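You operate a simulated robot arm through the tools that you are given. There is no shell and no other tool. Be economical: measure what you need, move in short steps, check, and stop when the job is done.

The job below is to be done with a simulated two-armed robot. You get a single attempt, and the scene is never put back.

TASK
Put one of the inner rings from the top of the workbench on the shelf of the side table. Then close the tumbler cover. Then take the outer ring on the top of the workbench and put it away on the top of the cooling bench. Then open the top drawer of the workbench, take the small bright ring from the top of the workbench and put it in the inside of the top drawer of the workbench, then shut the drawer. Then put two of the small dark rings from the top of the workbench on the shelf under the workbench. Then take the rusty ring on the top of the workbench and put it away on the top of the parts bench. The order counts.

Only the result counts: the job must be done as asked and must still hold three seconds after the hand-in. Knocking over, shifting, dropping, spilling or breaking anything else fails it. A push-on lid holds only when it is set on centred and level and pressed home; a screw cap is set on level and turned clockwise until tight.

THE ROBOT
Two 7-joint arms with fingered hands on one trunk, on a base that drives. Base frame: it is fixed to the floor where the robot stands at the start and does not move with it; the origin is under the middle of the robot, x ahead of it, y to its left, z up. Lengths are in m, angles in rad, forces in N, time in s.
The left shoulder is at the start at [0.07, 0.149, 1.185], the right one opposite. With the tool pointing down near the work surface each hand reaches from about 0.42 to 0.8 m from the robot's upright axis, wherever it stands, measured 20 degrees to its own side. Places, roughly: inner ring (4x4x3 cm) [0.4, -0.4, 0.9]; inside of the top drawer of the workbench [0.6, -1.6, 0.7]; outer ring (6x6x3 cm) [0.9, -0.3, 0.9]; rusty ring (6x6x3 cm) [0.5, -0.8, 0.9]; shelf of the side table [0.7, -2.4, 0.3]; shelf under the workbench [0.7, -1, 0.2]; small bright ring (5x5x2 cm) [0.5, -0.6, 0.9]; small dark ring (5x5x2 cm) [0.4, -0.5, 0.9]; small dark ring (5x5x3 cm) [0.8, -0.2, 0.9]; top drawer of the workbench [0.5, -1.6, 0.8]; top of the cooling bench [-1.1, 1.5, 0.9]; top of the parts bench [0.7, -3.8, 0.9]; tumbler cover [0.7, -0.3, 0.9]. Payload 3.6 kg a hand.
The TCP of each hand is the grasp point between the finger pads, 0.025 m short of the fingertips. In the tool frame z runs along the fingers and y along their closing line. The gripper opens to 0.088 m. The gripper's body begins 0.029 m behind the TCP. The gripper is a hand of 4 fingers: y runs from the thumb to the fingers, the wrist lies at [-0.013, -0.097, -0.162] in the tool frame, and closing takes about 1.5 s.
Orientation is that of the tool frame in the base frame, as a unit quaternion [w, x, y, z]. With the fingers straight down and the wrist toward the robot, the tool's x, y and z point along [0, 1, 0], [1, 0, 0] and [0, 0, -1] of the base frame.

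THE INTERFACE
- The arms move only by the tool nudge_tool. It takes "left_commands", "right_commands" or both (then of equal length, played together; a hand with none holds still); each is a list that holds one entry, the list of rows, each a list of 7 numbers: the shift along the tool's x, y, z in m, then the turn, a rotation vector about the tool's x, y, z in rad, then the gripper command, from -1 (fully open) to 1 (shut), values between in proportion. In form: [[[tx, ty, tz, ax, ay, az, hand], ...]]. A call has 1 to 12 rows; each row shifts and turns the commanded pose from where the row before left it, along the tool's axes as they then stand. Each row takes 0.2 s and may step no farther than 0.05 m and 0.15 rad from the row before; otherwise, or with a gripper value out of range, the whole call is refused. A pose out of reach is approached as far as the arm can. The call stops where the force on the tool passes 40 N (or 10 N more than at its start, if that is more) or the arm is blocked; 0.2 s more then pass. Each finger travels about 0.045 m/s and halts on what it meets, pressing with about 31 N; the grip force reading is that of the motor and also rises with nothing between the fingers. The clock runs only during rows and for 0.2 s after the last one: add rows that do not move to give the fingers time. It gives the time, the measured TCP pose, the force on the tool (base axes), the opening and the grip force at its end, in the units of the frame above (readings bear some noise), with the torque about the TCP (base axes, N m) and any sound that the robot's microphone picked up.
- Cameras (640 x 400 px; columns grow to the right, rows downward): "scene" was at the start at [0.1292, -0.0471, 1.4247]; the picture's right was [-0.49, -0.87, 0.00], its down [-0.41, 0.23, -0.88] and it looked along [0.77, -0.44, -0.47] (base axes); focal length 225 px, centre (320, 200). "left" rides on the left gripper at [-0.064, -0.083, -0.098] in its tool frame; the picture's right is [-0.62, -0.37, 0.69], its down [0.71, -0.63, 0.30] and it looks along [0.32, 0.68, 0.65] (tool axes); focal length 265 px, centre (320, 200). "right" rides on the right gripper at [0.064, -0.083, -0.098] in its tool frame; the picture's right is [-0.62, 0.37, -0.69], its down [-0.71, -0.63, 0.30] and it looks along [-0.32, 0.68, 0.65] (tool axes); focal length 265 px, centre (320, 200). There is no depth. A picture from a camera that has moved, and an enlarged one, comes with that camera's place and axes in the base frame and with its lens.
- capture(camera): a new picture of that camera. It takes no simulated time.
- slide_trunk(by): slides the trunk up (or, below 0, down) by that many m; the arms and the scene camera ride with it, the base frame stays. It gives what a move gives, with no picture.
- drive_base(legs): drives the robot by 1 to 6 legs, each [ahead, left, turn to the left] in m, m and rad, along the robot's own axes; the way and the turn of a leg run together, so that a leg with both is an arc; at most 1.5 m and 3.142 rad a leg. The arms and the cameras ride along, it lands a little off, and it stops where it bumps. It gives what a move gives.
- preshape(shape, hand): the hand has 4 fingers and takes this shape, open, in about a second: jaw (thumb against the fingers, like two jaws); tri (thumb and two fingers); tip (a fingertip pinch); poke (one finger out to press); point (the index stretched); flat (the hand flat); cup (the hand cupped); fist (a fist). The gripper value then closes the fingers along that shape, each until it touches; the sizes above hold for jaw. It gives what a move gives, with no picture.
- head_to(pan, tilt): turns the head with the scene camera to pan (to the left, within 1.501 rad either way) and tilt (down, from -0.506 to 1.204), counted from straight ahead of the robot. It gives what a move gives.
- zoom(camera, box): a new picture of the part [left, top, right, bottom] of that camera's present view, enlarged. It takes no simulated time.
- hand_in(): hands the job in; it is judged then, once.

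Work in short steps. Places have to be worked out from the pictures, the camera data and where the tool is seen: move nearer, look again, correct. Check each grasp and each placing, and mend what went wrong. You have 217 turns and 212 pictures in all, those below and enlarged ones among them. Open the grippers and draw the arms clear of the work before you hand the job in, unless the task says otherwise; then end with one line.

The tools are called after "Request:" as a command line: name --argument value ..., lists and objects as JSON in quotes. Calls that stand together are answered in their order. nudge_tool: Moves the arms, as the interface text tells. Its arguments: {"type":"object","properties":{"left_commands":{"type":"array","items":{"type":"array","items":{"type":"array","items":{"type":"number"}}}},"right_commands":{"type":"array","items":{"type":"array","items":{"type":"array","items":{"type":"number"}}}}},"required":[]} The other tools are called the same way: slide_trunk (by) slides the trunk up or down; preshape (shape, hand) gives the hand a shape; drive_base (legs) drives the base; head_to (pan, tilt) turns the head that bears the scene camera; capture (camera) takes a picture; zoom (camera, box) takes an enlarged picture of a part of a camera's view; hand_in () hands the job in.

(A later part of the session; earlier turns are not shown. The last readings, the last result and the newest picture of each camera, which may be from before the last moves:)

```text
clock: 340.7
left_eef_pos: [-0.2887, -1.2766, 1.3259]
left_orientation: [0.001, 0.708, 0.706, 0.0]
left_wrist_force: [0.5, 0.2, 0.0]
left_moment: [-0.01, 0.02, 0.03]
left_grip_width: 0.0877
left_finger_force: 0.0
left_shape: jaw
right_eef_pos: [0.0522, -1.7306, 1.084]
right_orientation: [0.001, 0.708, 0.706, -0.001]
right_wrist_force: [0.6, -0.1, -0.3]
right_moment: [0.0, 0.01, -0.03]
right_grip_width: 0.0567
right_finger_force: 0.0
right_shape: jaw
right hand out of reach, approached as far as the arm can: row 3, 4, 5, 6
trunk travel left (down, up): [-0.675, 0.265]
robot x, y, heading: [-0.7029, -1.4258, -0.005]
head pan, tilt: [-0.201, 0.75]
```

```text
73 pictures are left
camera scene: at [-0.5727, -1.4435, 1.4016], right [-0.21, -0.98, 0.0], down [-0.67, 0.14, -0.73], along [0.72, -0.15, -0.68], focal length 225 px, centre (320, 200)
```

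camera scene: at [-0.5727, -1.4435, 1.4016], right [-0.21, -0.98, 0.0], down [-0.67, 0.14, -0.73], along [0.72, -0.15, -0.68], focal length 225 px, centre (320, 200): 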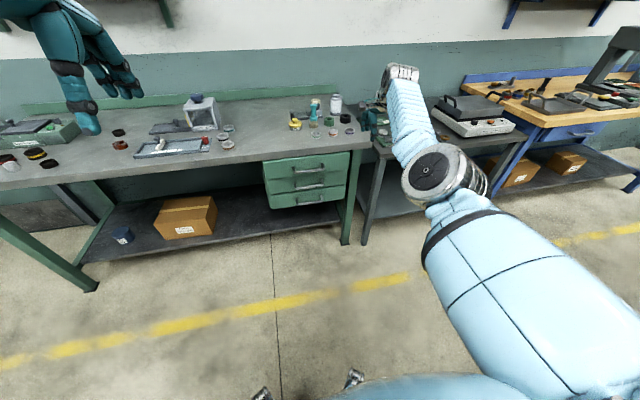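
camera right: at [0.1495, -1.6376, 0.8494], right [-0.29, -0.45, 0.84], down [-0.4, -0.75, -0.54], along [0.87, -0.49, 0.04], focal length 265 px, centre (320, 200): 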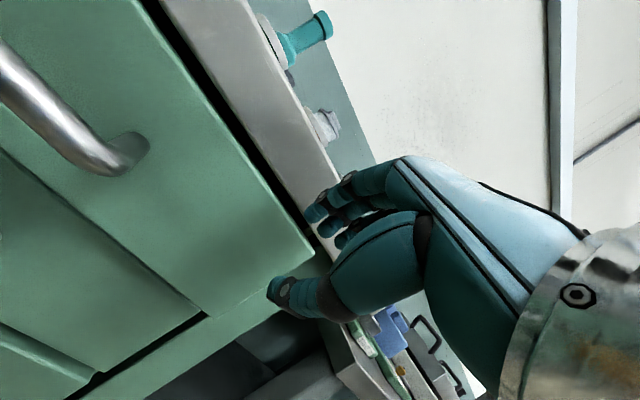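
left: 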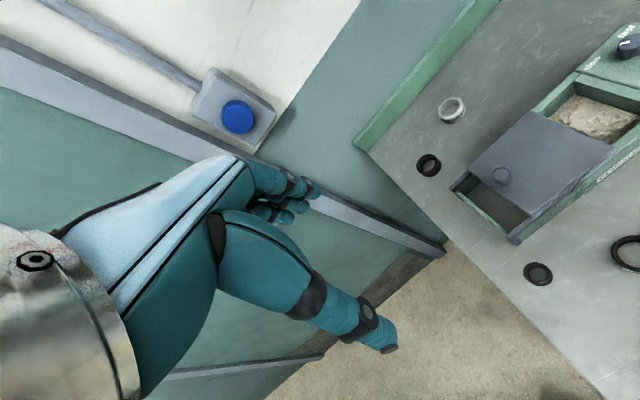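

The right hand is nominal again. I close it, draw it back to y≈-1.57, drive forward, and lower it in front of the handle.

Request:
nudge_tool --right_commands '[[[0.03, -0.02, 0, 0, 0, 0, 1], [0.03, -0.02, 0, 0, 0, 0, 1], [0.03, -0.02, 0, 0, 0, 0, 1], [0.03, -0.02, 0, 0, 0, 0, 1], [0.03, -0.02, 0, 0, 0, 0, 1], [0, 0, 0, 0, 0, 0, 1]]]'

Request:
drive_base --legs '[[0.2, 0, 0]]'

Request:
nudge_tool --right_commands '[[[0, 0, 0.04, 0, 0, 0, 1], [0, 0, 0.04, 0, 0, 0, 1], [0, 0, 0.04, 0, 0, 0, 1], [0, 0, 0.04, -0.1, 0, 0, 1], [0, 0, 0.04, -0.1, 0, 0, 1], [0, 0, 0.03, -0.1, 0, 0, 1], [0, 0, 0, -0.1, 0, 0, 1], [0, 0, 0, 0, 0, 0, 1]]]'

Request:
capture --camera "scene"

Request:
capture --camera "right"

```text
clock: 342.0
left_eef_pos: [-0.2877, -1.2768, 1.3267]
left_orientation: [0.001, 0.708, 0.706, -0.001]
left_wrist_force: [0.1, 0.4, 0.1]
left_moment: [0.0, -0.05, 0.01]
left_grip_width: 0.0879
left_finger_force: 0.0
left_shape: jaw
right_eef_pos: [-0.0435, -1.6776, 1.0929]
right_orientation: [0.034, 0.759, 0.65, -0.021]
right_wrist_force: [-0.6, -0.6, -1.2]
right_moment: [-0.01, -0.03, -0.01]
right_grip_width: 0.0
right_finger_force: 30.4
right_shape: jaw
trunk travel left (down, up): [-0.675, 0.265]
robot x, y, heading: [-0.7005, -1.4239, -0.005]
head pan, tilt: [-0.201, 0.75]
stopped in row 6 (right hand): the arm was blocked; the commanded pose is now the measured one
```

```text
clock: 345.1
left_eef_pos: [-0.088, -1.2815, 1.3266]
left_orientation: [0.001, 0.708, 0.706, 0.001]
left_wrist_force: [0.2, -0.5, -0.1]
left_moment: [0.03, 0.0, 0.0]
left_grip_width: 0.0876
left_finger_force: 0.0
left_shape: jaw
right_eef_pos: [0.1564, -1.6845, 1.0925]
right_orientation: [0.032, 0.76, 0.649, -0.021]
right_wrist_force: [0.6, 0.6, -1.2]
right_moment: [0.03, -0.01, 0.0]
right_grip_width: 0.0001
right_finger_force: 31.2
right_shape: jaw
trunk travel left (down, up): [-0.675, 0.265]
robot x, y, heading: [-0.5025, -1.4259, -0.01]
head pan, tilt: [-0.201, 0.75]
```

```text
clock: 346.9
left_eef_pos: [-0.0884, -1.2776, 1.3268]
left_orientation: [0.0, 0.708, 0.706, 0.0]
left_wrist_force: [-0.1, 0.8, -0.2]
left_moment: [0.01, -0.01, -0.01]
left_grip_width: 0.0878
left_finger_force: 0.1
left_shape: jaw
right_eef_pos: [0.1685, -1.6991, 0.8636]
right_orientation: [0.183, 0.738, 0.641, 0.109]
right_wrist_force: [0.7, -0.4, 0.5]
right_moment: [-0.01, 0.01, 0.0]
right_grip_width: 0.0
right_finger_force: 31.0
right_shape: jaw
trunk travel left (down, up): [-0.675, 0.265]
robot x, y, heading: [-0.503, -1.4241, -0.005]
head pan, tilt: [-0.201, 0.75]
```

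```text
72 pictures are left
camera scene: at [-0.3704, -1.4455, 1.4016], right [-0.21, -0.98, 0.0], down [-0.67, 0.14, -0.73], along [0.72, -0.15, -0.68], focal length 225 px, centre (320, 200)
```

scene: 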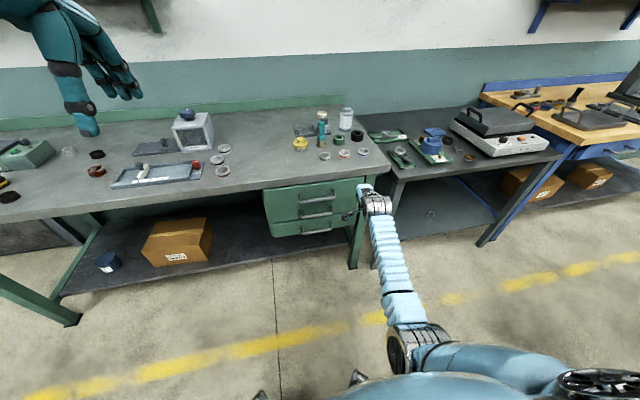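

```text
71 pictures are left
camera right: at [0.0638, -1.6142, 0.9144], right [-0.04, -0.56, 0.83], down [-0.56, -0.67, -0.48], along [0.83, -0.48, -0.29], focal length 265 px, centre (320, 200)
```

right: 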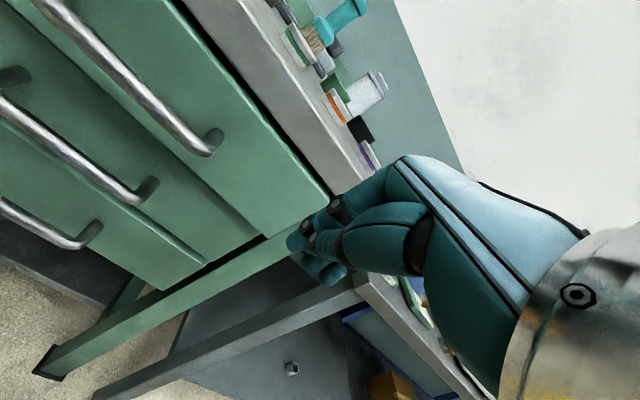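

The hand is well shaped but at y -1.70; I shift the base 0.12 m left, then lower to handle height.

Request:
drive_base --legs '[[0, 0.12, 0]]'

Request:
nudge_tool --right_commands '[[[0, -0.008, 0.025, 0, 0, 0, 1], [0, -0.01, 0.025, 0, 0, 0, 1], [0, -0.01, 0.02, 0, 0, 0, 1], [0, 0, 0, 0, 0, 0, 1]]]'

Request:
capture --camera "right"

Request:
zoom --camera "scene" --box '[240, 140, 420, 260]'

```text
clock: 349.1
left_eef_pos: [-0.0881, -1.1609, 1.3256]
left_orientation: [0.001, 0.708, 0.706, 0.001]
left_wrist_force: [0.1, 0.1, -0.3]
left_moment: [-0.01, 0.0, 0.01]
left_grip_width: 0.0876
left_finger_force: 0.0
left_shape: jaw
right_eef_pos: [0.1691, -1.5821, 0.8646]
right_orientation: [0.184, 0.738, 0.64, 0.109]
right_wrist_force: [0.3, -0.7, 0.0]
right_moment: [0.02, -0.01, 0.01]
right_grip_width: 0.0
right_finger_force: 30.9
right_shape: jaw
trunk travel left (down, up): [-0.675, 0.265]
robot x, y, heading: [-0.4978, -1.3017, -0.01]
head pan, tilt: [-0.201, 0.75]
```

```text
clock: 350.1
left_eef_pos: [-0.0867, -1.1616, 1.3274]
left_orientation: [0.002, 0.709, 0.706, 0.001]
left_wrist_force: [0.2, -0.5, -0.5]
left_moment: [0.03, -0.01, 0.03]
left_grip_width: 0.0882
left_finger_force: 0.1
left_shape: jaw
right_eef_pos: [0.1708, -1.587, 0.7895]
right_orientation: [0.184, 0.738, 0.64, 0.108]
right_wrist_force: [0.0, 0.6, -1.4]
right_moment: [-0.03, 0.01, 0.0]
right_grip_width: 0.0
right_finger_force: 31.4
right_shape: jaw
trunk travel left (down, up): [-0.675, 0.265]
robot x, y, heading: [-0.5038, -1.3066, -0.007]
head pan, tilt: [-0.201, 0.75]
```

```text
70 pictures are left
camera right: at [0.0668, -1.5012, 0.8389], right [-0.04, -0.56, 0.83], down [-0.56, -0.67, -0.48], along [0.83, -0.48, -0.29], focal length 265 px, centre (320, 200)
```

right: 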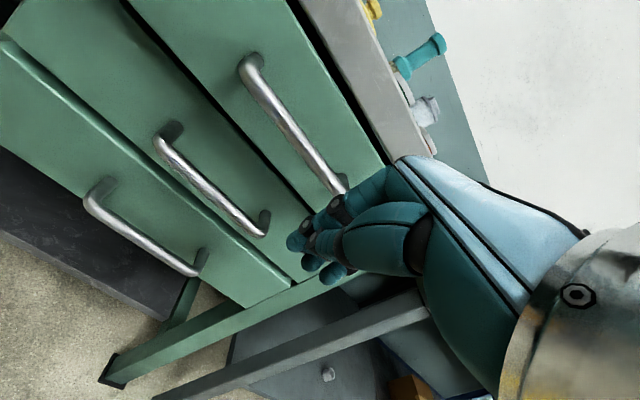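

```text
3.33 times, centred on (330, 200) of scene
camera zoom: at [-0.3701, -1.3233, 1.4016], right [-0.21, -0.98, 0.0], down [-0.67, 0.14, -0.73], along [0.72, -0.15, -0.68], focal length 751 px, centre (287, 200)
```

zoom: 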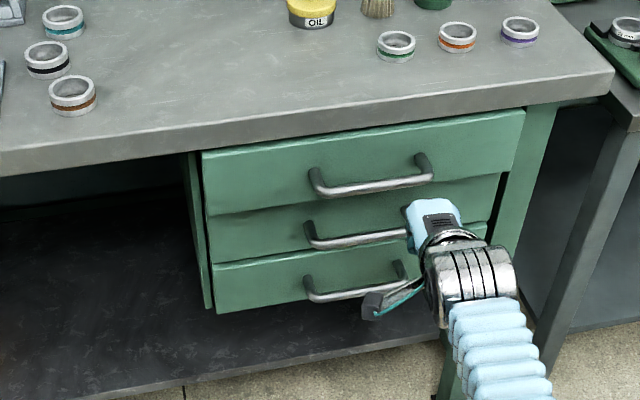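

The hand is in front of the bar. I push along +x in steps; the force will tell when it is home.

Request:
nudge_tool --right_commands '[[[0.003, 0.018, 0.008, 0, 0, 0, 1], [0.003, 0.018, 0.008, 0, 0, 0, 1], [0.003, 0.018, 0.008, 0, 0, 0, 1], [0.002, 0.014, 0.006, 0, 0, 0, 1], [0.0015, 0.009, 0.004, 0, 0, 0, 1], [0.0015, 0.009, 0.004, 0, 0, 0, 1], [0.0015, 0.009, 0.004, 0, 0, 0, 1], [0, 0, 0, 0, 0, 0, 1]]]'

Request:
capture --camera "right"

Request:
zoom --camera "scene" --box '[240, 140, 420, 260]'

```text
clock: 351.9
left_eef_pos: [-0.0887, -1.1583, 1.3268]
left_orientation: [0.001, 0.708, 0.706, 0.001]
left_wrist_force: [-0.1, 0.3, 0.7]
left_moment: [0.02, 0.01, -0.02]
left_grip_width: 0.0879
left_finger_force: 0.1
left_shape: jaw
right_eef_pos: [0.2553, -1.5863, 0.7999]
right_orientation: [0.183, 0.739, 0.639, 0.107]
right_wrist_force: [-0.3, 0.2, 0.8]
right_moment: [0.02, -0.01, 0.0]
right_grip_width: 0.0
right_finger_force: 31.0
right_shape: jaw
right hand out of reach, approached as far as the arm can: row 5, 6, 7
trunk travel left (down, up): [-0.675, 0.265]
robot x, y, heading: [-0.4986, -1.3029, -0.005]
head pan, tilt: [-0.201, 0.75]
```

```text
68 pictures are left
camera right: at [0.1505, -1.5001, 0.8501], right [-0.04, -0.56, 0.83], down [-0.56, -0.67, -0.48], along [0.83, -0.48, -0.29], focal length 265 px, centre (320, 200)
```

right: 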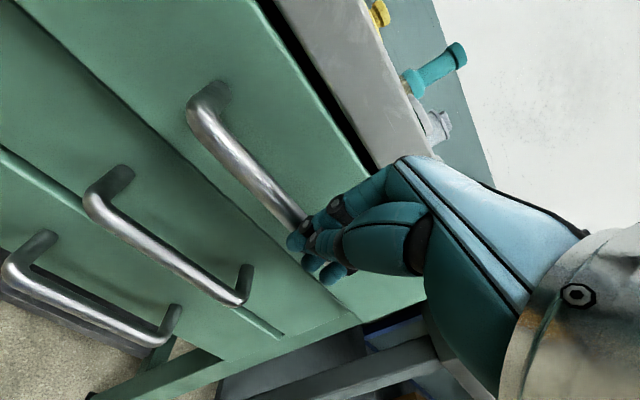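

```text
3.33 times, centred on (330, 200) of scene
camera zoom: at [-0.3702, -1.3224, 1.4016], right [-0.21, -0.98, 0.0], down [-0.67, 0.14, -0.73], along [0.72, -0.15, -0.68], focal length 751 px, centre (287, 200)
```

zoom: 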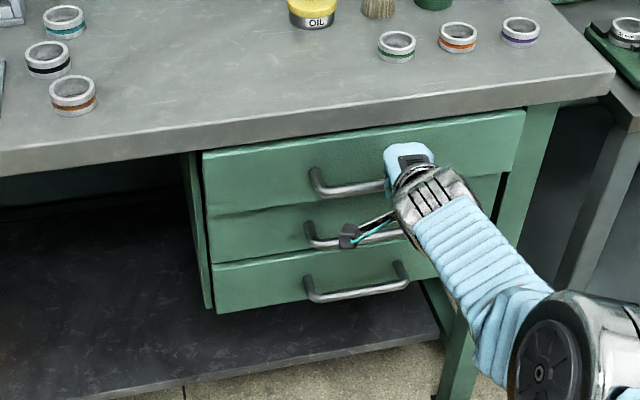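

The hand is just at the bar but out of reach; I drive the base forward 5 cm to push.

Request:
drive_base --legs '[[0.05, 0, 0]]'

Request:
zoom --camera "scene" --box '[240, 140, 420, 260]'

```text
clock: 353.1
left_eef_pos: [-0.0586, -1.1586, 1.3268]
left_orientation: [0.001, 0.709, 0.706, 0.001]
left_wrist_force: [0.3, -0.2, -1.1]
left_moment: [-0.02, -0.02, 0.0]
left_grip_width: 0.0875
left_finger_force: 0.0
left_shape: jaw
right_eef_pos: [0.2821, -1.5864, 0.8058]
right_orientation: [0.188, 0.737, 0.641, 0.107]
right_wrist_force: [-12.3, -0.9, 6.2]
right_moment: [-0.03, 0.12, -0.03]
right_grip_width: 0.0
right_finger_force: 30.7
right_shape: jaw
trunk travel left (down, up): [-0.675, 0.265]
robot x, y, heading: [-0.4727, -1.3059, -0.004]
head pan, tilt: [-0.201, 0.75]
stopped in leg 1: the force on the tool passed its limit at 74 N (the readings are from after the stop); the commanded pose is now the measured one
```

```text
3.33 times, centred on (330, 200) of scene
camera zoom: at [-0.3465, -1.3204, 1.402], right [-0.21, -0.98, 0.0], down [-0.67, 0.14, -0.73], along [0.72, -0.15, -0.68], focal length 751 px, centre (287, 200)
```

zoom: 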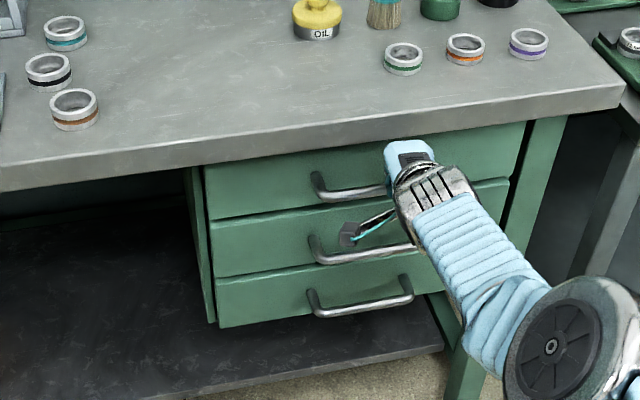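

The force rose to 74 N and the faces look flush now. I back off and check.

Request:
drive_base --legs '[[-0.1, 0, 0]]'

Request:
zoom --camera "scene" --box '[240, 140, 420, 260]'

Request:
capture --camera "right"

```text
clock: 354.0
left_eef_pos: [-0.0655, -1.1604, 1.3251]
left_orientation: [0.0, 0.708, 0.706, 0.0]
left_wrist_force: [-0.3, 0.3, 0.1]
left_moment: [0.01, 0.01, 0.02]
left_grip_width: 0.0877
left_finger_force: 0.1
left_shape: jaw
right_eef_pos: [0.2713, -1.5848, 0.8006]
right_orientation: [0.184, 0.736, 0.642, 0.106]
right_wrist_force: [-0.4, -0.3, -1.2]
right_moment: [0.01, 0.01, 0.0]
right_grip_width: 0.0003
right_finger_force: 30.8
right_shape: jaw
trunk travel left (down, up): [-0.675, 0.265]
robot x, y, heading: [-0.4836, -1.3043, -0.008]
head pan, tilt: [-0.201, 0.75]
stopped in leg 1: the robot was blocked; the commanded pose is now the measured one
```

```text
3.33 times, centred on (330, 200) of scene
camera zoom: at [-0.3506, -1.3229, 1.4014], right [-0.21, -0.98, 0.0], down [-0.67, 0.14, -0.73], along [0.71, -0.15, -0.68], focal length 751 px, centre (287, 200)
```

zoom: 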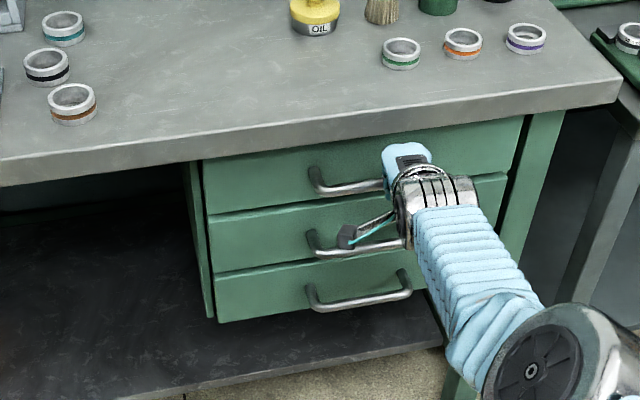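

```text
64 pictures are left
camera right: at [0.168, -1.4984, 0.8497], right [-0.03, -0.56, 0.83], down [-0.56, -0.68, -0.47], along [0.83, -0.48, -0.29], focal length 265 px, centre (320, 200)
```

right: 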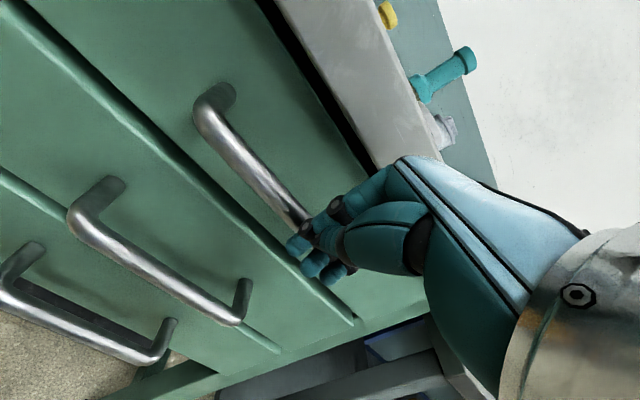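

The base would not back away: a finger may be caught at the bar. I lift the hand straight up first.

Request:
nudge_tool --right_commands '[[[-0.001, 0.004, -0.009, 0, 0, 0, 1], [-0.003, 0.008, -0.027, 0, 0, 0, 1], [-0.003, 0.008, -0.027, 0, 0, 0, 1], [0, 0, 0, 0, 0, 0, 1]]]'

Request:
capture --camera "right"

```text
clock: 355.0
left_eef_pos: [-0.0646, -1.1597, 1.3234]
left_orientation: [0.0, 0.708, 0.706, 0.0]
left_wrist_force: [0.1, 0.3, -0.1]
left_moment: [-0.03, 0.01, 0.02]
left_grip_width: 0.0878
left_finger_force: 0.1
left_shape: jaw
right_eef_pos: [0.2654, -1.5849, 0.8651]
right_orientation: [0.183, 0.737, 0.643, 0.104]
right_wrist_force: [-0.3, 0.0, -1.4]
right_moment: [-0.01, 0.06, -0.04]
right_grip_width: 0.0
right_finger_force: 30.9
right_shape: jaw
trunk travel left (down, up): [-0.675, 0.265]
robot x, y, heading: [-0.4826, -1.3066, -0.006]
head pan, tilt: [-0.201, 0.75]
```

```text
63 pictures are left
camera right: at [0.1611, -1.4986, 0.9151], right [-0.03, -0.56, 0.83], down [-0.56, -0.68, -0.47], along [0.83, -0.48, -0.29], focal length 265 px, centre (320, 200)
```

right: 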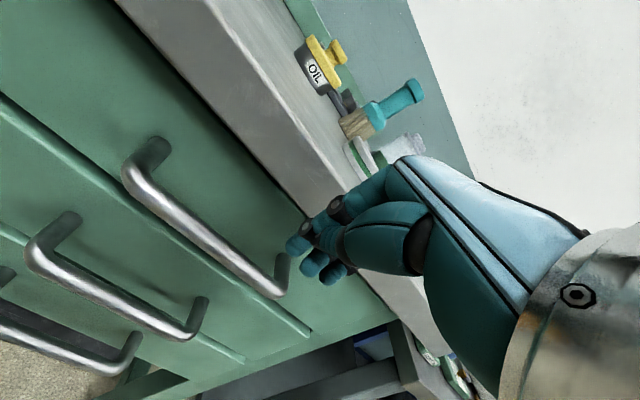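

Free. I raise and level the hand, then drive back to the rings for the first small dark ring D (≈0.397,-0.533).

Request:
nudge_tool --right_commands '[[[-0.003, 0.016, -0.036, 0, 0, 0, 0.4], [-0.003, 0.016, -0.036, 0, 0, 0, 0], [-0.003, 0.016, -0.036, 0, 0, 0, -0.3], [-0.003, 0.016, -0.036, 0, 0, 0, -0.6], [-0.003, 0.016, -0.036, 0.05, 0.014, -0.017, -0.6], [0, 0, -0.02, 0.12, 0.033, -0.039, -0.6], [0, 0, 0, 0.12, 0.033, -0.039, -0.6], [0, 0, 0, 0.12, 0.033, -0.039, -0.6], [0, 0, 0, 0, 0, 0, -0.6]]]'

Request:
drive_base --legs '[[0, 0.95, 0], [0.22, 0, 0]]'

Request:
capture --camera "scene"

Request:
capture --camera "right"

```text
clock: 357.0
left_eef_pos: [-0.0657, -1.1593, 1.3266]
left_orientation: [0.001, 0.709, 0.706, 0.0]
left_wrist_force: [0.4, -0.1, -0.8]
left_moment: [-0.03, 0.0, -0.03]
left_grip_width: 0.0878
left_finger_force: 0.1
left_shape: jaw
right_eef_pos: [0.257, -1.5815, 1.0842]
right_orientation: [0.001, 0.707, 0.707, 0.001]
right_wrist_force: [-1.1, 0.5, 0.3]
right_moment: [0.03, -0.01, 0.0]
right_grip_width: 0.0166
right_finger_force: 0.1
right_shape: jaw
trunk travel left (down, up): [-0.675, 0.265]
robot x, y, heading: [-0.4866, -1.3056, -0.007]
head pan, tilt: [-0.201, 0.75]
```

```text
clock: 372.3
left_eef_pos: [0.1521, -0.2113, 1.3262]
left_orientation: [-0.001, 0.706, 0.709, 0.003]
left_wrist_force: [0.6, -0.4, -1.1]
left_moment: [0.02, 0.0, 0.03]
left_grip_width: 0.0876
left_finger_force: 0.0
left_shape: jaw
right_eef_pos: [0.4803, -0.6305, 1.0828]
right_orientation: [0.001, 0.705, 0.71, 0.001]
right_wrist_force: [0.4, 0.4, -0.5]
right_moment: [0.01, -0.01, 0.01]
right_grip_width: 0.0701
right_finger_force: 0.0
right_shape: jaw
trunk travel left (down, up): [-0.675, 0.265]
robot x, y, heading: [-0.2573, -0.3596, 0.002]
head pan, tilt: [-0.201, 0.75]
```

```text
62 pictures are left
camera scene: at [-0.1287, -0.3785, 1.4018], right [-0.2, -0.98, 0.0], down [-0.67, 0.14, -0.73], along [0.72, -0.14, -0.68], focal length 225 px, centre (320, 200)
```

scene: 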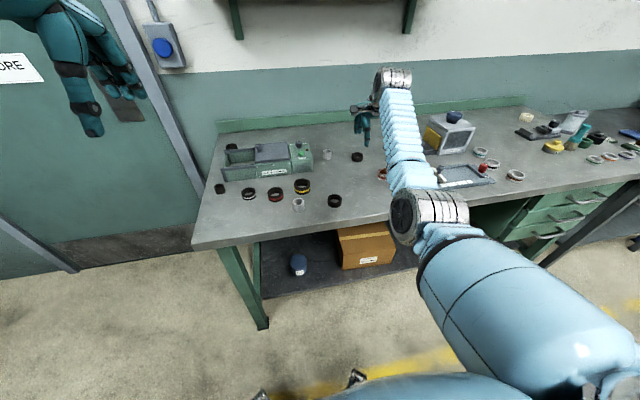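

```text
61 pictures are left
camera right: at [0.396, -0.5673, 1.1809], right [0.37, -0.62, 0.69], down [-0.62, -0.72, -0.31], along [0.69, -0.32, -0.65], focal length 265 px, centre (320, 200)
```

right: 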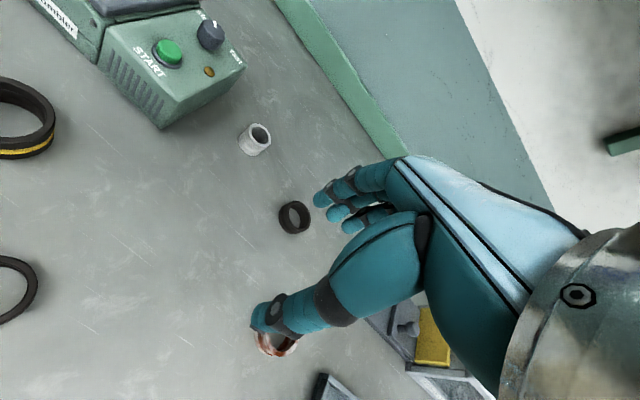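

Small dark ring D is at (0.398,-0.532). I move over it and lower part way.

Request:
nudge_tool --right_commands '[[[0.033, -0.027, 0, 0, 0, 0, -0.6], [0.033, -0.027, 0, 0, 0, 0, -0.6], [0.032, -0.027, 0, 0, 0, 0, -0.6], [0, 0, 0.04, 0, 0, 0, -0.6], [0, 0, 0.04, 0, 0, 0, -0.6], [0, 0, 0.03, 0, 0, 0, -0.6], [0, 0, 0, 0, 0, 0, -0.6]]]'

Request:
capture --camera "right"

Request:
zoom --camera "scene" --box '[260, 140, 420, 260]'

```text
clock: 373.9
left_eef_pos: [0.1564, -0.2106, 1.3243]
left_orientation: [0.001, 0.705, 0.709, 0.0]
left_wrist_force: [-0.3, 0.2, 0.1]
left_moment: [-0.04, 0.02, 0.0]
left_grip_width: 0.0877
left_finger_force: 0.0
left_shape: jaw
right_eef_pos: [0.4019, -0.5322, 0.9719]
right_orientation: [0.001, 0.704, 0.71, 0.001]
right_wrist_force: [-0.7, 0.3, -0.9]
right_moment: [-0.01, 0.03, 0.02]
right_grip_width: 0.0703
right_finger_force: 0.0
right_shape: jaw
trunk travel left (down, up): [-0.675, 0.265]
robot x, y, heading: [-0.2538, -0.3614, 0.007]
head pan, tilt: [-0.201, 0.75]
```

```text
60 pictures are left
camera right: at [0.3172, -0.4681, 1.0694], right [0.37, -0.62, 0.69], down [-0.62, -0.72, -0.31], along [0.69, -0.32, -0.65], focal length 265 px, centre (320, 200)
```

right: 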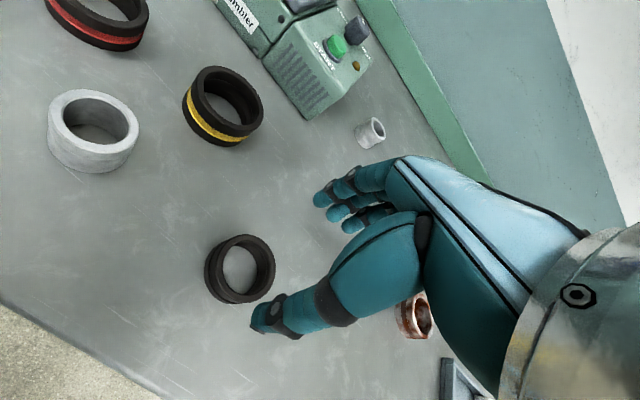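

```text
3.33 times, centred on (340, 200) of scene
camera zoom: at [-0.1253, -0.3755, 1.4014], right [-0.2, -0.98, 0.0], down [-0.67, 0.13, -0.73], along [0.72, -0.14, -0.68], focal length 751 px, centre (253, 200)
```

zoom: 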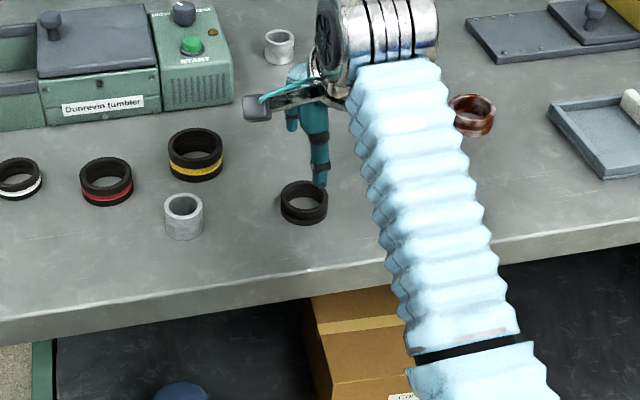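

D reads (0.398,-0.531). I lower and grip it.

Request:
nudge_tool --right_commands '[[[0.001, -0.004, 0.03, 0, 0, 0, -0.6], [0, 0, 0.025, 0, 0, 0, -0.6], [0, 0, 0.011, 0, 0, 0, -0.6], [0, 0, 0, 0, 0, 0, 0], [0, 0, 0, 0, 0, 0, 0.6], [0, 0, 0, 0, 0, 0, 1], [0, 0, 0, 0, 0, 0, 1], [0, 0, 0, 0, 0, 0, 1], [0, 0, 0, 0, 0, 0, 1], [0, 0, -0.03, 0, 0, 0, 1], [0, 0, -0.04, 0, 0, 0, 1], [0, 0, 0, 0, 0, 0, 1]]]'

Request:
capture --camera "right"

```text
clock: 376.5
left_eef_pos: [0.1545, -0.2101, 1.3251]
left_orientation: [-0.001, 0.705, 0.709, 0.0]
left_wrist_force: [0.6, 0.3, -0.7]
left_moment: [-0.03, 0.0, -0.01]
left_grip_width: 0.0876
left_finger_force: 0.0
left_shape: jaw
right_eef_pos: [0.3963, -0.531, 0.9759]
right_orientation: [0.0, 0.704, 0.71, 0.001]
right_wrist_force: [0.2, 0.9, -1.1]
right_moment: [0.01, 0.06, 0.0]
right_grip_width: 0.0401
right_finger_force: 31.4
right_shape: jaw
trunk travel left (down, up): [-0.675, 0.265]
robot x, y, heading: [-0.2537, -0.3594, 0.005]
head pan, tilt: [-0.201, 0.75]
```

```text
58 pictures are left
camera right: at [0.3119, -0.4671, 1.0736], right [0.37, -0.62, 0.69], down [-0.62, -0.72, -0.31], along [0.69, -0.32, -0.65], focal length 265 px, centre (320, 200)
```

right: 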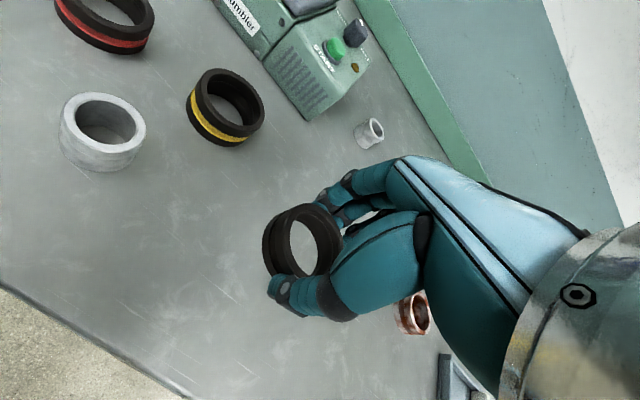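

D is held. I raise it and drive forward 0.33 m so the left hand can take the other small dark ring H (≈0.813,-0.170).

Request:
nudge_tool --right_commands '[[[0, 0, -0.045, 0, 0, 0, 1], [0, 0, -0.045, 0, 0, 0, 1], [0, 0, -0.045, 0, 0, 0, 1], [0, 0, -0.04, 0, 0, 0, 1], [0, 0, 0, 0, 0, 0, 1]]]'

Request:
drive_base --legs '[[0.33, 0, 0]]'

Request:
nudge_tool --left_commands '[[[0.005, 0.04, 0, 0, 0, 0, -0.7], [0.005, 0.04, 0, 0, 0, 0, -0.7], [0.005, 0.04, 0, 0, 0, 0, -0.7], [0.005, 0.04, 0, 0, 0, 0, -0.7], [0.005, 0.04, 0, 0, 0, 0, -0.7], [0, 0.03, 0.03, 0, 0, 0, -0.7], [0, 0.02, 0.04, 0, 0, 0, -0.7], [0, 0, 0.045, 0, 0, 0, -0.7], [0, 0, 0.045, 0, 0, 0, -0.7], [0, 0, 0.04, 0, 0, 0, -0.7], [0, 0, 0, 0, 0, 0, -0.7]]]'

Request:
capture --camera "left"

Request:
capture --camera "scene"

```text
clock: 377.7
left_eef_pos: [0.1536, -0.2104, 1.3247]
left_orientation: [0.0, 0.705, 0.709, 0.001]
left_wrist_force: [0.0, 0.4, -0.3]
left_moment: [-0.02, 0.0, -0.03]
left_grip_width: 0.0878
left_finger_force: 0.0
left_shape: jaw
right_eef_pos: [0.3967, -0.5315, 1.1516]
right_orientation: [0.001, 0.704, 0.71, 0.001]
right_wrist_force: [-0.5, -0.4, -1.4]
right_moment: [0.04, -0.01, -0.01]
right_grip_width: 0.0398
right_finger_force: 31.1
right_shape: jaw
trunk travel left (down, up): [-0.675, 0.265]
robot x, y, heading: [-0.2563, -0.3588, 0.0]
head pan, tilt: [-0.201, 0.75]
```

```text
clock: 382.2
left_eef_pos: [0.4728, -0.2146, 1.3267]
left_orientation: [-0.001, 0.705, 0.709, 0.003]
left_wrist_force: [-0.5, 0.8, 0.3]
left_moment: [0.07, -0.09, 0.0]
left_grip_width: 0.088
left_finger_force: 0.1
left_shape: jaw
right_eef_pos: [0.7143, -0.5344, 1.1506]
right_orientation: [0.001, 0.703, 0.711, 0.003]
right_wrist_force: [-0.8, -1.1, 0.1]
right_moment: [0.0, -0.03, -0.02]
right_grip_width: 0.0396
right_finger_force: 30.8
right_shape: jaw
trunk travel left (down, up): [-0.675, 0.265]
robot x, y, heading: [0.0567, -0.3589, 0.009]
head pan, tilt: [-0.201, 0.75]
stopped in leg 1: the robot was blocked; the commanded pose is now the measured one
```

```text
clock: 384.6
left_eef_pos: [0.7265, -0.183, 1.1227]
left_orientation: [-0.001, 0.704, 0.71, -0.001]
left_wrist_force: [-0.3, 0.3, -0.2]
left_moment: [0.03, 0.0, 0.02]
left_grip_width: 0.075
left_finger_force: 0.1
left_shape: jaw
right_eef_pos: [0.7177, -0.5317, 1.1508]
right_orientation: [0.001, 0.704, 0.71, 0.001]
right_wrist_force: [0.3, -0.8, -0.9]
right_moment: [0.0, 0.02, 0.02]
right_grip_width: 0.0398
right_finger_force: 31.2
right_shape: jaw
trunk travel left (down, up): [-0.675, 0.265]
robot x, y, heading: [0.0591, -0.3574, 0.007]
head pan, tilt: [-0.201, 0.75]
```

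```text
57 pictures are left
camera left: at [0.6438, -0.2477, 1.2207], right [-0.36, -0.62, -0.69], down [-0.64, 0.71, -0.3], along [0.68, 0.33, -0.65], focal length 265 px, centre (320, 200)
```

left: 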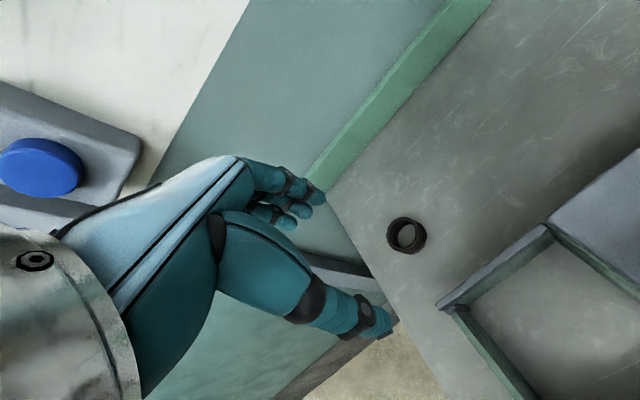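

```text
56 pictures are left
camera scene: at [0.1877, -0.3781, 1.4016], right [-0.19, -0.98, 0.0], down [-0.67, 0.13, -0.73], along [0.72, -0.14, -0.68], focal length 225 px, centre (320, 200)
```

scene: 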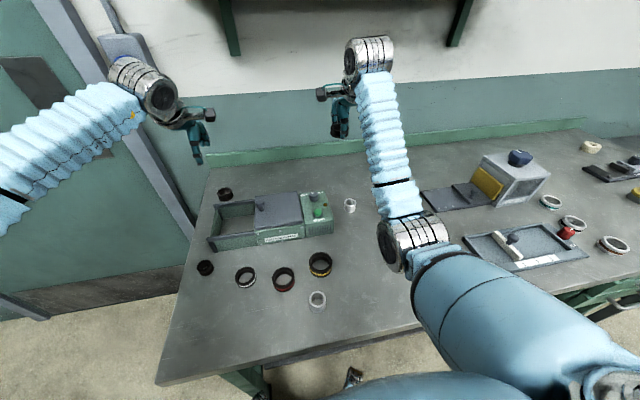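

Both views put H at (0.812,-0.171). The base touched something at x=0.057, so I back off 2 cm, then move the left hand over H.

Request:
drive_base --legs '[[-0.02, 0, 0]]'

Request:
nudge_tool --left_commands '[[[0.004, 0.035, 0, 0, 0, 0, -0.6], [0.004, 0.035, 0, 0, 0, 0, -0.6], [0.004, 0.035, 0, 0, 0, 0, -0.6], [0, 0, 0.045, 0, 0, 0, -0.6], [0, 0, 0.045, 0, 0, 0, -0.6], [0, 0, 0.045, 0, 0, 0, -0.6], [0, 0, 0, 0, 0, 0, -0.6]]]'

Request:
capture --camera "left"

Request:
zoom --camera "scene" --box '[160, 80, 360, 220]'

```text
clock: 385.6
left_eef_pos: [0.7113, -0.1818, 1.12]
left_orientation: [-0.002, 0.705, 0.71, -0.003]
left_wrist_force: [-0.3, -0.4, -0.7]
left_moment: [0.0, -0.01, 0.0]
left_grip_width: 0.0751
left_finger_force: 0.0
left_shape: jaw
right_eef_pos: [0.7021, -0.5303, 1.1481]
right_orientation: [0.0, 0.703, 0.711, -0.001]
right_wrist_force: [-0.1, 0.6, -0.8]
right_moment: [0.02, 0.02, 0.01]
right_grip_width: 0.0394
right_finger_force: 31.1
right_shape: jaw
trunk travel left (down, up): [-0.675, 0.265]
robot x, y, heading: [0.0367, -0.3564, 0.012]
head pan, tilt: [-0.201, 0.75]
```

```text
clock: 387.2
left_eef_pos: [0.7931, -0.1674, 0.986]
left_orientation: [-0.001, 0.704, 0.71, -0.001]
left_wrist_force: [-0.5, -0.7, 0.4]
left_moment: [-0.03, -0.02, -0.02]
left_grip_width: 0.0706
left_finger_force: 0.0
left_shape: jaw
left hand out of reach, approached as far as the arm can: row 3
right_eef_pos: [0.6974, -0.5276, 1.151]
right_orientation: [0.001, 0.704, 0.711, -0.001]
right_wrist_force: [-0.5, 0.5, -0.9]
right_moment: [0.0, 0.0, 0.01]
right_grip_width: 0.0397
right_finger_force: 30.7
right_shape: jaw
trunk travel left (down, up): [-0.675, 0.265]
robot x, y, heading: [0.0374, -0.3564, 0.009]
head pan, tilt: [-0.201, 0.75]
```

```text
55 pictures are left
camera left: at [0.7104, -0.2319, 1.0835], right [-0.36, -0.63, -0.69], down [-0.64, 0.71, -0.31], along [0.68, 0.33, -0.66], focal length 265 px, centre (320, 200)
```

left: 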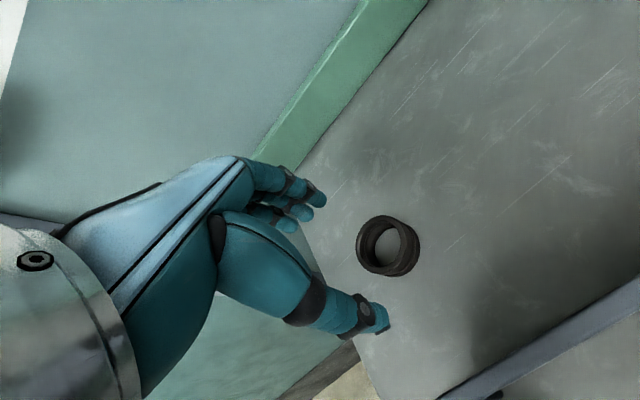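

```text
2.86 times, centred on (260, 150) of scene
camera zoom: at [0.1666, -0.3727, 1.4017], right [-0.19, -0.98, 0.0], down [-0.67, 0.13, -0.73], along [0.72, -0.14, -0.68], focal length 643 px, centre (491, 343)
```

zoom: 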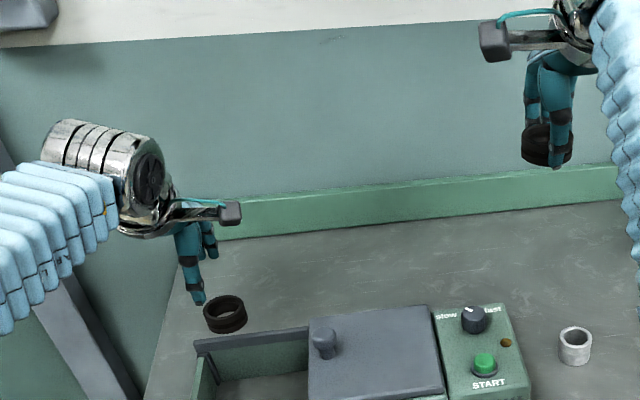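

The left hand is 2 cm short; I drive 1.5 cm forward and tilt the hand slightly forward to gain reach.

Request:
drive_base --legs '[[0.012, 0, 0]]'

Request:
nudge_tool --left_commands '[[[0, 0, 0.02, -0.13, 0, 0, -0.8], [-0.004, 0.012, 0.01, 0, 0, 0, -0.8], [0, 0, 0, 0, 0, 0, -0.8]]]'

Request:
capture --camera "left"

```text
clock: 388.0
left_eef_pos: [0.8027, -0.1711, 0.9892]
left_orientation: [0.0, 0.705, 0.71, 0.0]
left_wrist_force: [0.1, -0.4, 0.9]
left_moment: [-0.02, 0.0, -0.02]
left_grip_width: 0.0705
left_finger_force: 0.1
left_shape: jaw
right_eef_pos: [0.7074, -0.5307, 1.152]
right_orientation: [0.002, 0.704, 0.711, 0.003]
right_wrist_force: [0.1, -0.3, -0.7]
right_moment: [0.01, -0.01, 0.01]
right_grip_width: 0.0397
right_finger_force: 31.2
right_shape: jaw
trunk travel left (down, up): [-0.675, 0.265]
robot x, y, heading: [0.045, -0.3603, 0.012]
head pan, tilt: [-0.201, 0.75]
```

```text
clock: 388.8
left_eef_pos: [0.8194, -0.1735, 0.9577]
left_orientation: [0.046, 0.703, 0.708, 0.045]
left_wrist_force: [0.7, -0.9, 0.1]
left_moment: [0.01, 0.05, 0.02]
left_grip_width: 0.079
left_finger_force: 0.0
left_shape: jaw
right_eef_pos: [0.7118, -0.5299, 1.1495]
right_orientation: [0.001, 0.704, 0.71, 0.0]
right_wrist_force: [-0.4, 1.3, -0.3]
right_moment: [-0.02, 0.01, -0.01]
right_grip_width: 0.0397
right_finger_force: 31.4
right_shape: jaw
trunk travel left (down, up): [-0.675, 0.265]
robot x, y, heading: [0.0471, -0.3577, 0.009]
head pan, tilt: [-0.201, 0.75]
```

```text
53 pictures are left
camera left: at [0.7247, -0.2385, 1.0433], right [-0.27, -0.62, -0.73], down [-0.59, 0.71, -0.38], along [0.76, 0.33, -0.56], focal length 265 px, centre (320, 200)
```

left: 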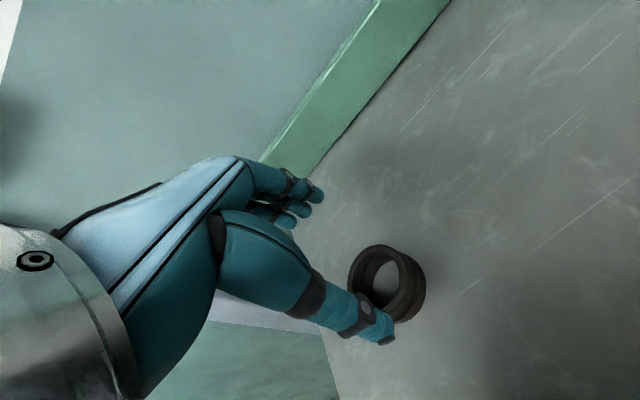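

H appears about 1 cm nearer than the TCP; I correct, lower, and check.

Request:
nudge_tool --left_commands '[[[-0.002, -0.012, 0.015, 0, 0, 0, -0.7], [0, 0, 0.02, 0, 0, 0, -0.7], [0, 0, 0.012, 0, 0, 0, -0.7], [0, 0, 0, 0, 0, 0, -0.7]]]'

Request:
zoom --camera "left" --box '[200, 130, 480, 340]'

Request:
zoom --camera "scene" --box '[170, 130, 290, 220]'

```text
clock: 389.8
left_eef_pos: [0.8128, -0.1757, 0.9097]
left_orientation: [0.045, 0.703, 0.708, 0.046]
left_wrist_force: [-0.8, 0.2, 1.3]
left_moment: [-0.05, 0.13, 0.01]
left_grip_width: 0.075
left_finger_force: 0.1
left_shape: jaw
right_eef_pos: [0.7103, -0.5305, 1.1509]
right_orientation: [0.001, 0.703, 0.711, 0.0]
right_wrist_force: [0.3, 0.3, -1.0]
right_moment: [-0.02, -0.05, -0.01]
right_grip_width: 0.0398
right_finger_force: 31.0
right_shape: jaw
trunk travel left (down, up): [-0.675, 0.265]
robot x, y, heading: [0.0491, -0.358, 0.003]
head pan, tilt: [-0.201, 0.75]
```

```text
1.90 times, centred on (340, 235) of left
camera zoom: at [0.7183, -0.2405, 0.9957], right [-0.27, -0.62, -0.73], down [-0.59, 0.71, -0.38], along [0.76, 0.33, -0.56], focal length 506 px, centre (282, 133)
```

zoom: 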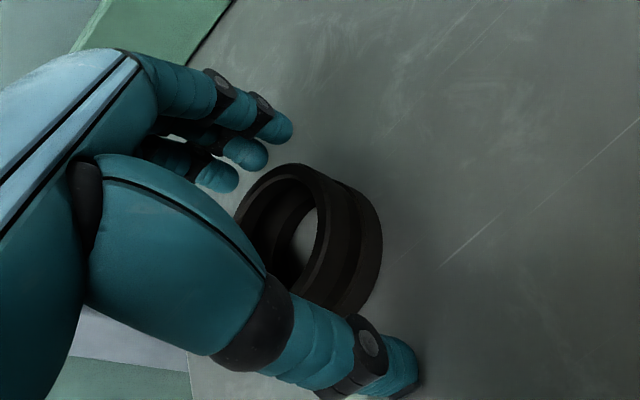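

```text
4.44 times, centred on (230, 175) of scene
camera zoom: at [0.1795, -0.3767, 1.4017], right [-0.19, -0.98, 0.0], down [-0.67, 0.13, -0.73], along [0.72, -0.14, -0.68], focal length 1001 px, centre (720, 311)
```

zoom: 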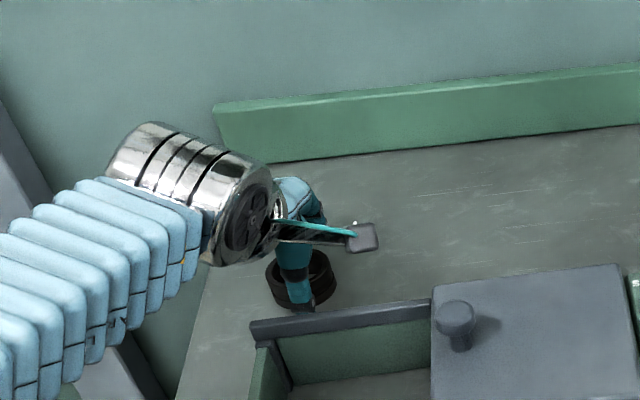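

The ring is between thumb and fingers. I close and lift.

Request:
nudge_tool --left_commands '[[[0, 0, 0, 0, 0, 0, 0], [0, 0, 0, 0, 0, 0, 0.6], [0, 0, 0, 0, 0, 0, 1], [0, 0, 0, 0, 0, 0, 1], [0, 0, 0, 0, 0, 0, 1], [0, 0, 0, 0, 0, 0, 1], [0, 0, -0.02, 0, 0, 0, 1], [0, 0, -0.04, 0, 0, 0, 1], [0, 0, -0.04, 0, 0, 0, 1], [0, 0, -0.045, 0, 0, 0, 1], [0, 0, -0.045, 0.065, 0, 0, 1], [0, 0, -0.02, 0.065, 0, 0, 1]]]'

Request:
capture --camera "left"

```text
clock: 392.4
left_eef_pos: [0.7877, -0.1782, 1.1182]
left_orientation: [-0.002, 0.705, 0.71, -0.001]
left_wrist_force: [0.4, 0.1, -0.6]
left_moment: [-0.02, 0.0, -0.02]
left_grip_width: 0.0368
left_finger_force: 31.2
left_shape: jaw
right_eef_pos: [0.7114, -0.5304, 1.1493]
right_orientation: [0.001, 0.704, 0.711, 0.001]
right_wrist_force: [0.7, -0.4, -0.6]
right_moment: [0.0, 0.0, -0.01]
right_grip_width: 0.0396
right_finger_force: 31.0
right_shape: jaw
trunk travel left (down, up): [-0.675, 0.265]
robot x, y, heading: [0.0486, -0.3612, 0.013]
head pan, tilt: [-0.201, 0.75]
```

```text
50 pictures are left
camera left: at [0.7052, -0.242, 1.2155], right [-0.37, -0.62, -0.69], down [-0.64, 0.71, -0.3], along [0.68, 0.33, -0.66], focal length 265 px, centre (320, 200)
```

left: 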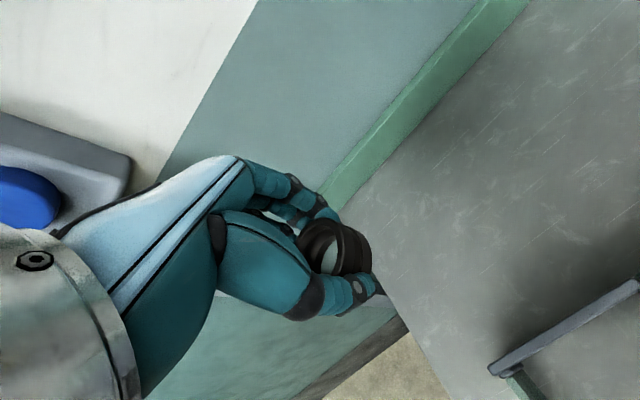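

Both dark rings are held. I back out, check the carton and tin under the bench, and draw the left hand in.

Request:
drive_base --legs '[[-0.6, 0, -0.01], [0, -0.72, 0]]'

Request:
nudge_tool --left_commands '[[[0, -0.035, -0.02, 0, 0, 0, 1], [0, -0.035, -0.02, 0, 0, 0, 1], [0, -0.035, -0.02, 0, 0, 0, 1], [0, -0.035, -0.02, 0, 0, 0, 1], [0, -0.035, -0.02, 0, 0, 0, 1], [0, -0.035, -0.02, 0, 0, 0, 1], [0, -0.035, -0.02, 0, 0, 0, 1], [0, -0.035, -0.02, 0, 0, 0, 1], [0, -0.035, -0.02, 0, 0, 0, 1], [0, 0, 0, 0, 0, 0, 1]]]'

Request:
head_to --pan 0 --tilt 0.7

Request:
capture --camera "scene"

```text
clock: 409.7
left_eef_pos: [0.1857, -0.9148, 1.1182]
left_orientation: [0.0, 0.711, 0.703, -0.001]
left_wrist_force: [0.2, 0.7, -1.2]
left_moment: [-0.03, -0.01, -0.01]
left_grip_width: 0.0365
left_finger_force: 31.3
left_shape: jaw
right_eef_pos: [0.1021, -1.2665, 1.1502]
right_orientation: [0.001, 0.71, 0.704, 0.0]
right_wrist_force: [-0.4, 0.0, -0.2]
right_moment: [-0.01, 0.0, 0.03]
right_grip_width: 0.0396
right_finger_force: 30.8
right_shape: jaw
trunk travel left (down, up): [-0.675, 0.265]
robot x, y, heading: [-0.5593, -1.0861, -0.009]
head pan, tilt: [-0.201, 0.75]
```

```text
clock: 411.9
left_eef_pos: [-0.1294, -0.9116, 1.2988]
left_orientation: [-0.001, 0.711, 0.703, -0.001]
left_wrist_force: [-0.3, -0.5, -0.9]
left_moment: [-0.01, 0.01, -0.02]
left_grip_width: 0.0361
left_finger_force: 30.5
left_shape: jaw
right_eef_pos: [0.101, -1.2666, 1.1505]
right_orientation: [0.001, 0.711, 0.703, 0.0]
right_wrist_force: [0.0, -0.1, -1.5]
right_moment: [0.0, 0.02, 0.03]
right_grip_width: 0.0395
right_finger_force: 30.8
right_shape: jaw
trunk travel left (down, up): [-0.675, 0.265]
robot x, y, heading: [-0.5566, -1.0825, -0.012]
head pan, tilt: [-0.201, 0.75]
```

```text
clock: 412.7
left_eef_pos: [-0.1287, -0.9126, 1.2985]
left_orientation: [-0.001, 0.711, 0.703, -0.001]
left_wrist_force: [-0.7, 0.1, -1.4]
left_moment: [0.01, 0.01, -0.03]
left_grip_width: 0.0364
left_finger_force: 31.0
left_shape: jaw
right_eef_pos: [0.1019, -1.2685, 1.1495]
right_orientation: [0.001, 0.711, 0.704, 0.0]
right_wrist_force: [0.0, -0.1, 0.2]
right_moment: [0.01, 0.03, 0.0]
right_grip_width: 0.0394
right_finger_force: 30.9
right_shape: jaw
trunk travel left (down, up): [-0.675, 0.265]
robot x, y, heading: [-0.5561, -1.0835, -0.011]
head pan, tilt: [0.0, 0.7]
```

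```text
49 pictures are left
camera scene: at [-0.4212, -1.0879, 1.4058], right [-0.01, -1.0, 0.0], down [-0.64, 0.01, -0.76], along [0.76, -0.01, -0.64], focal length 225 px, centre (320, 200)
```

scene: 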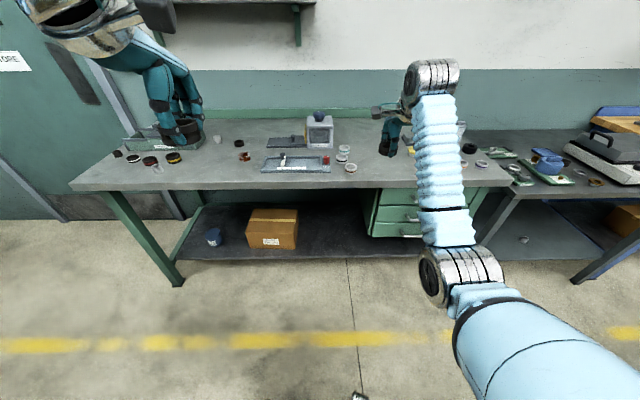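

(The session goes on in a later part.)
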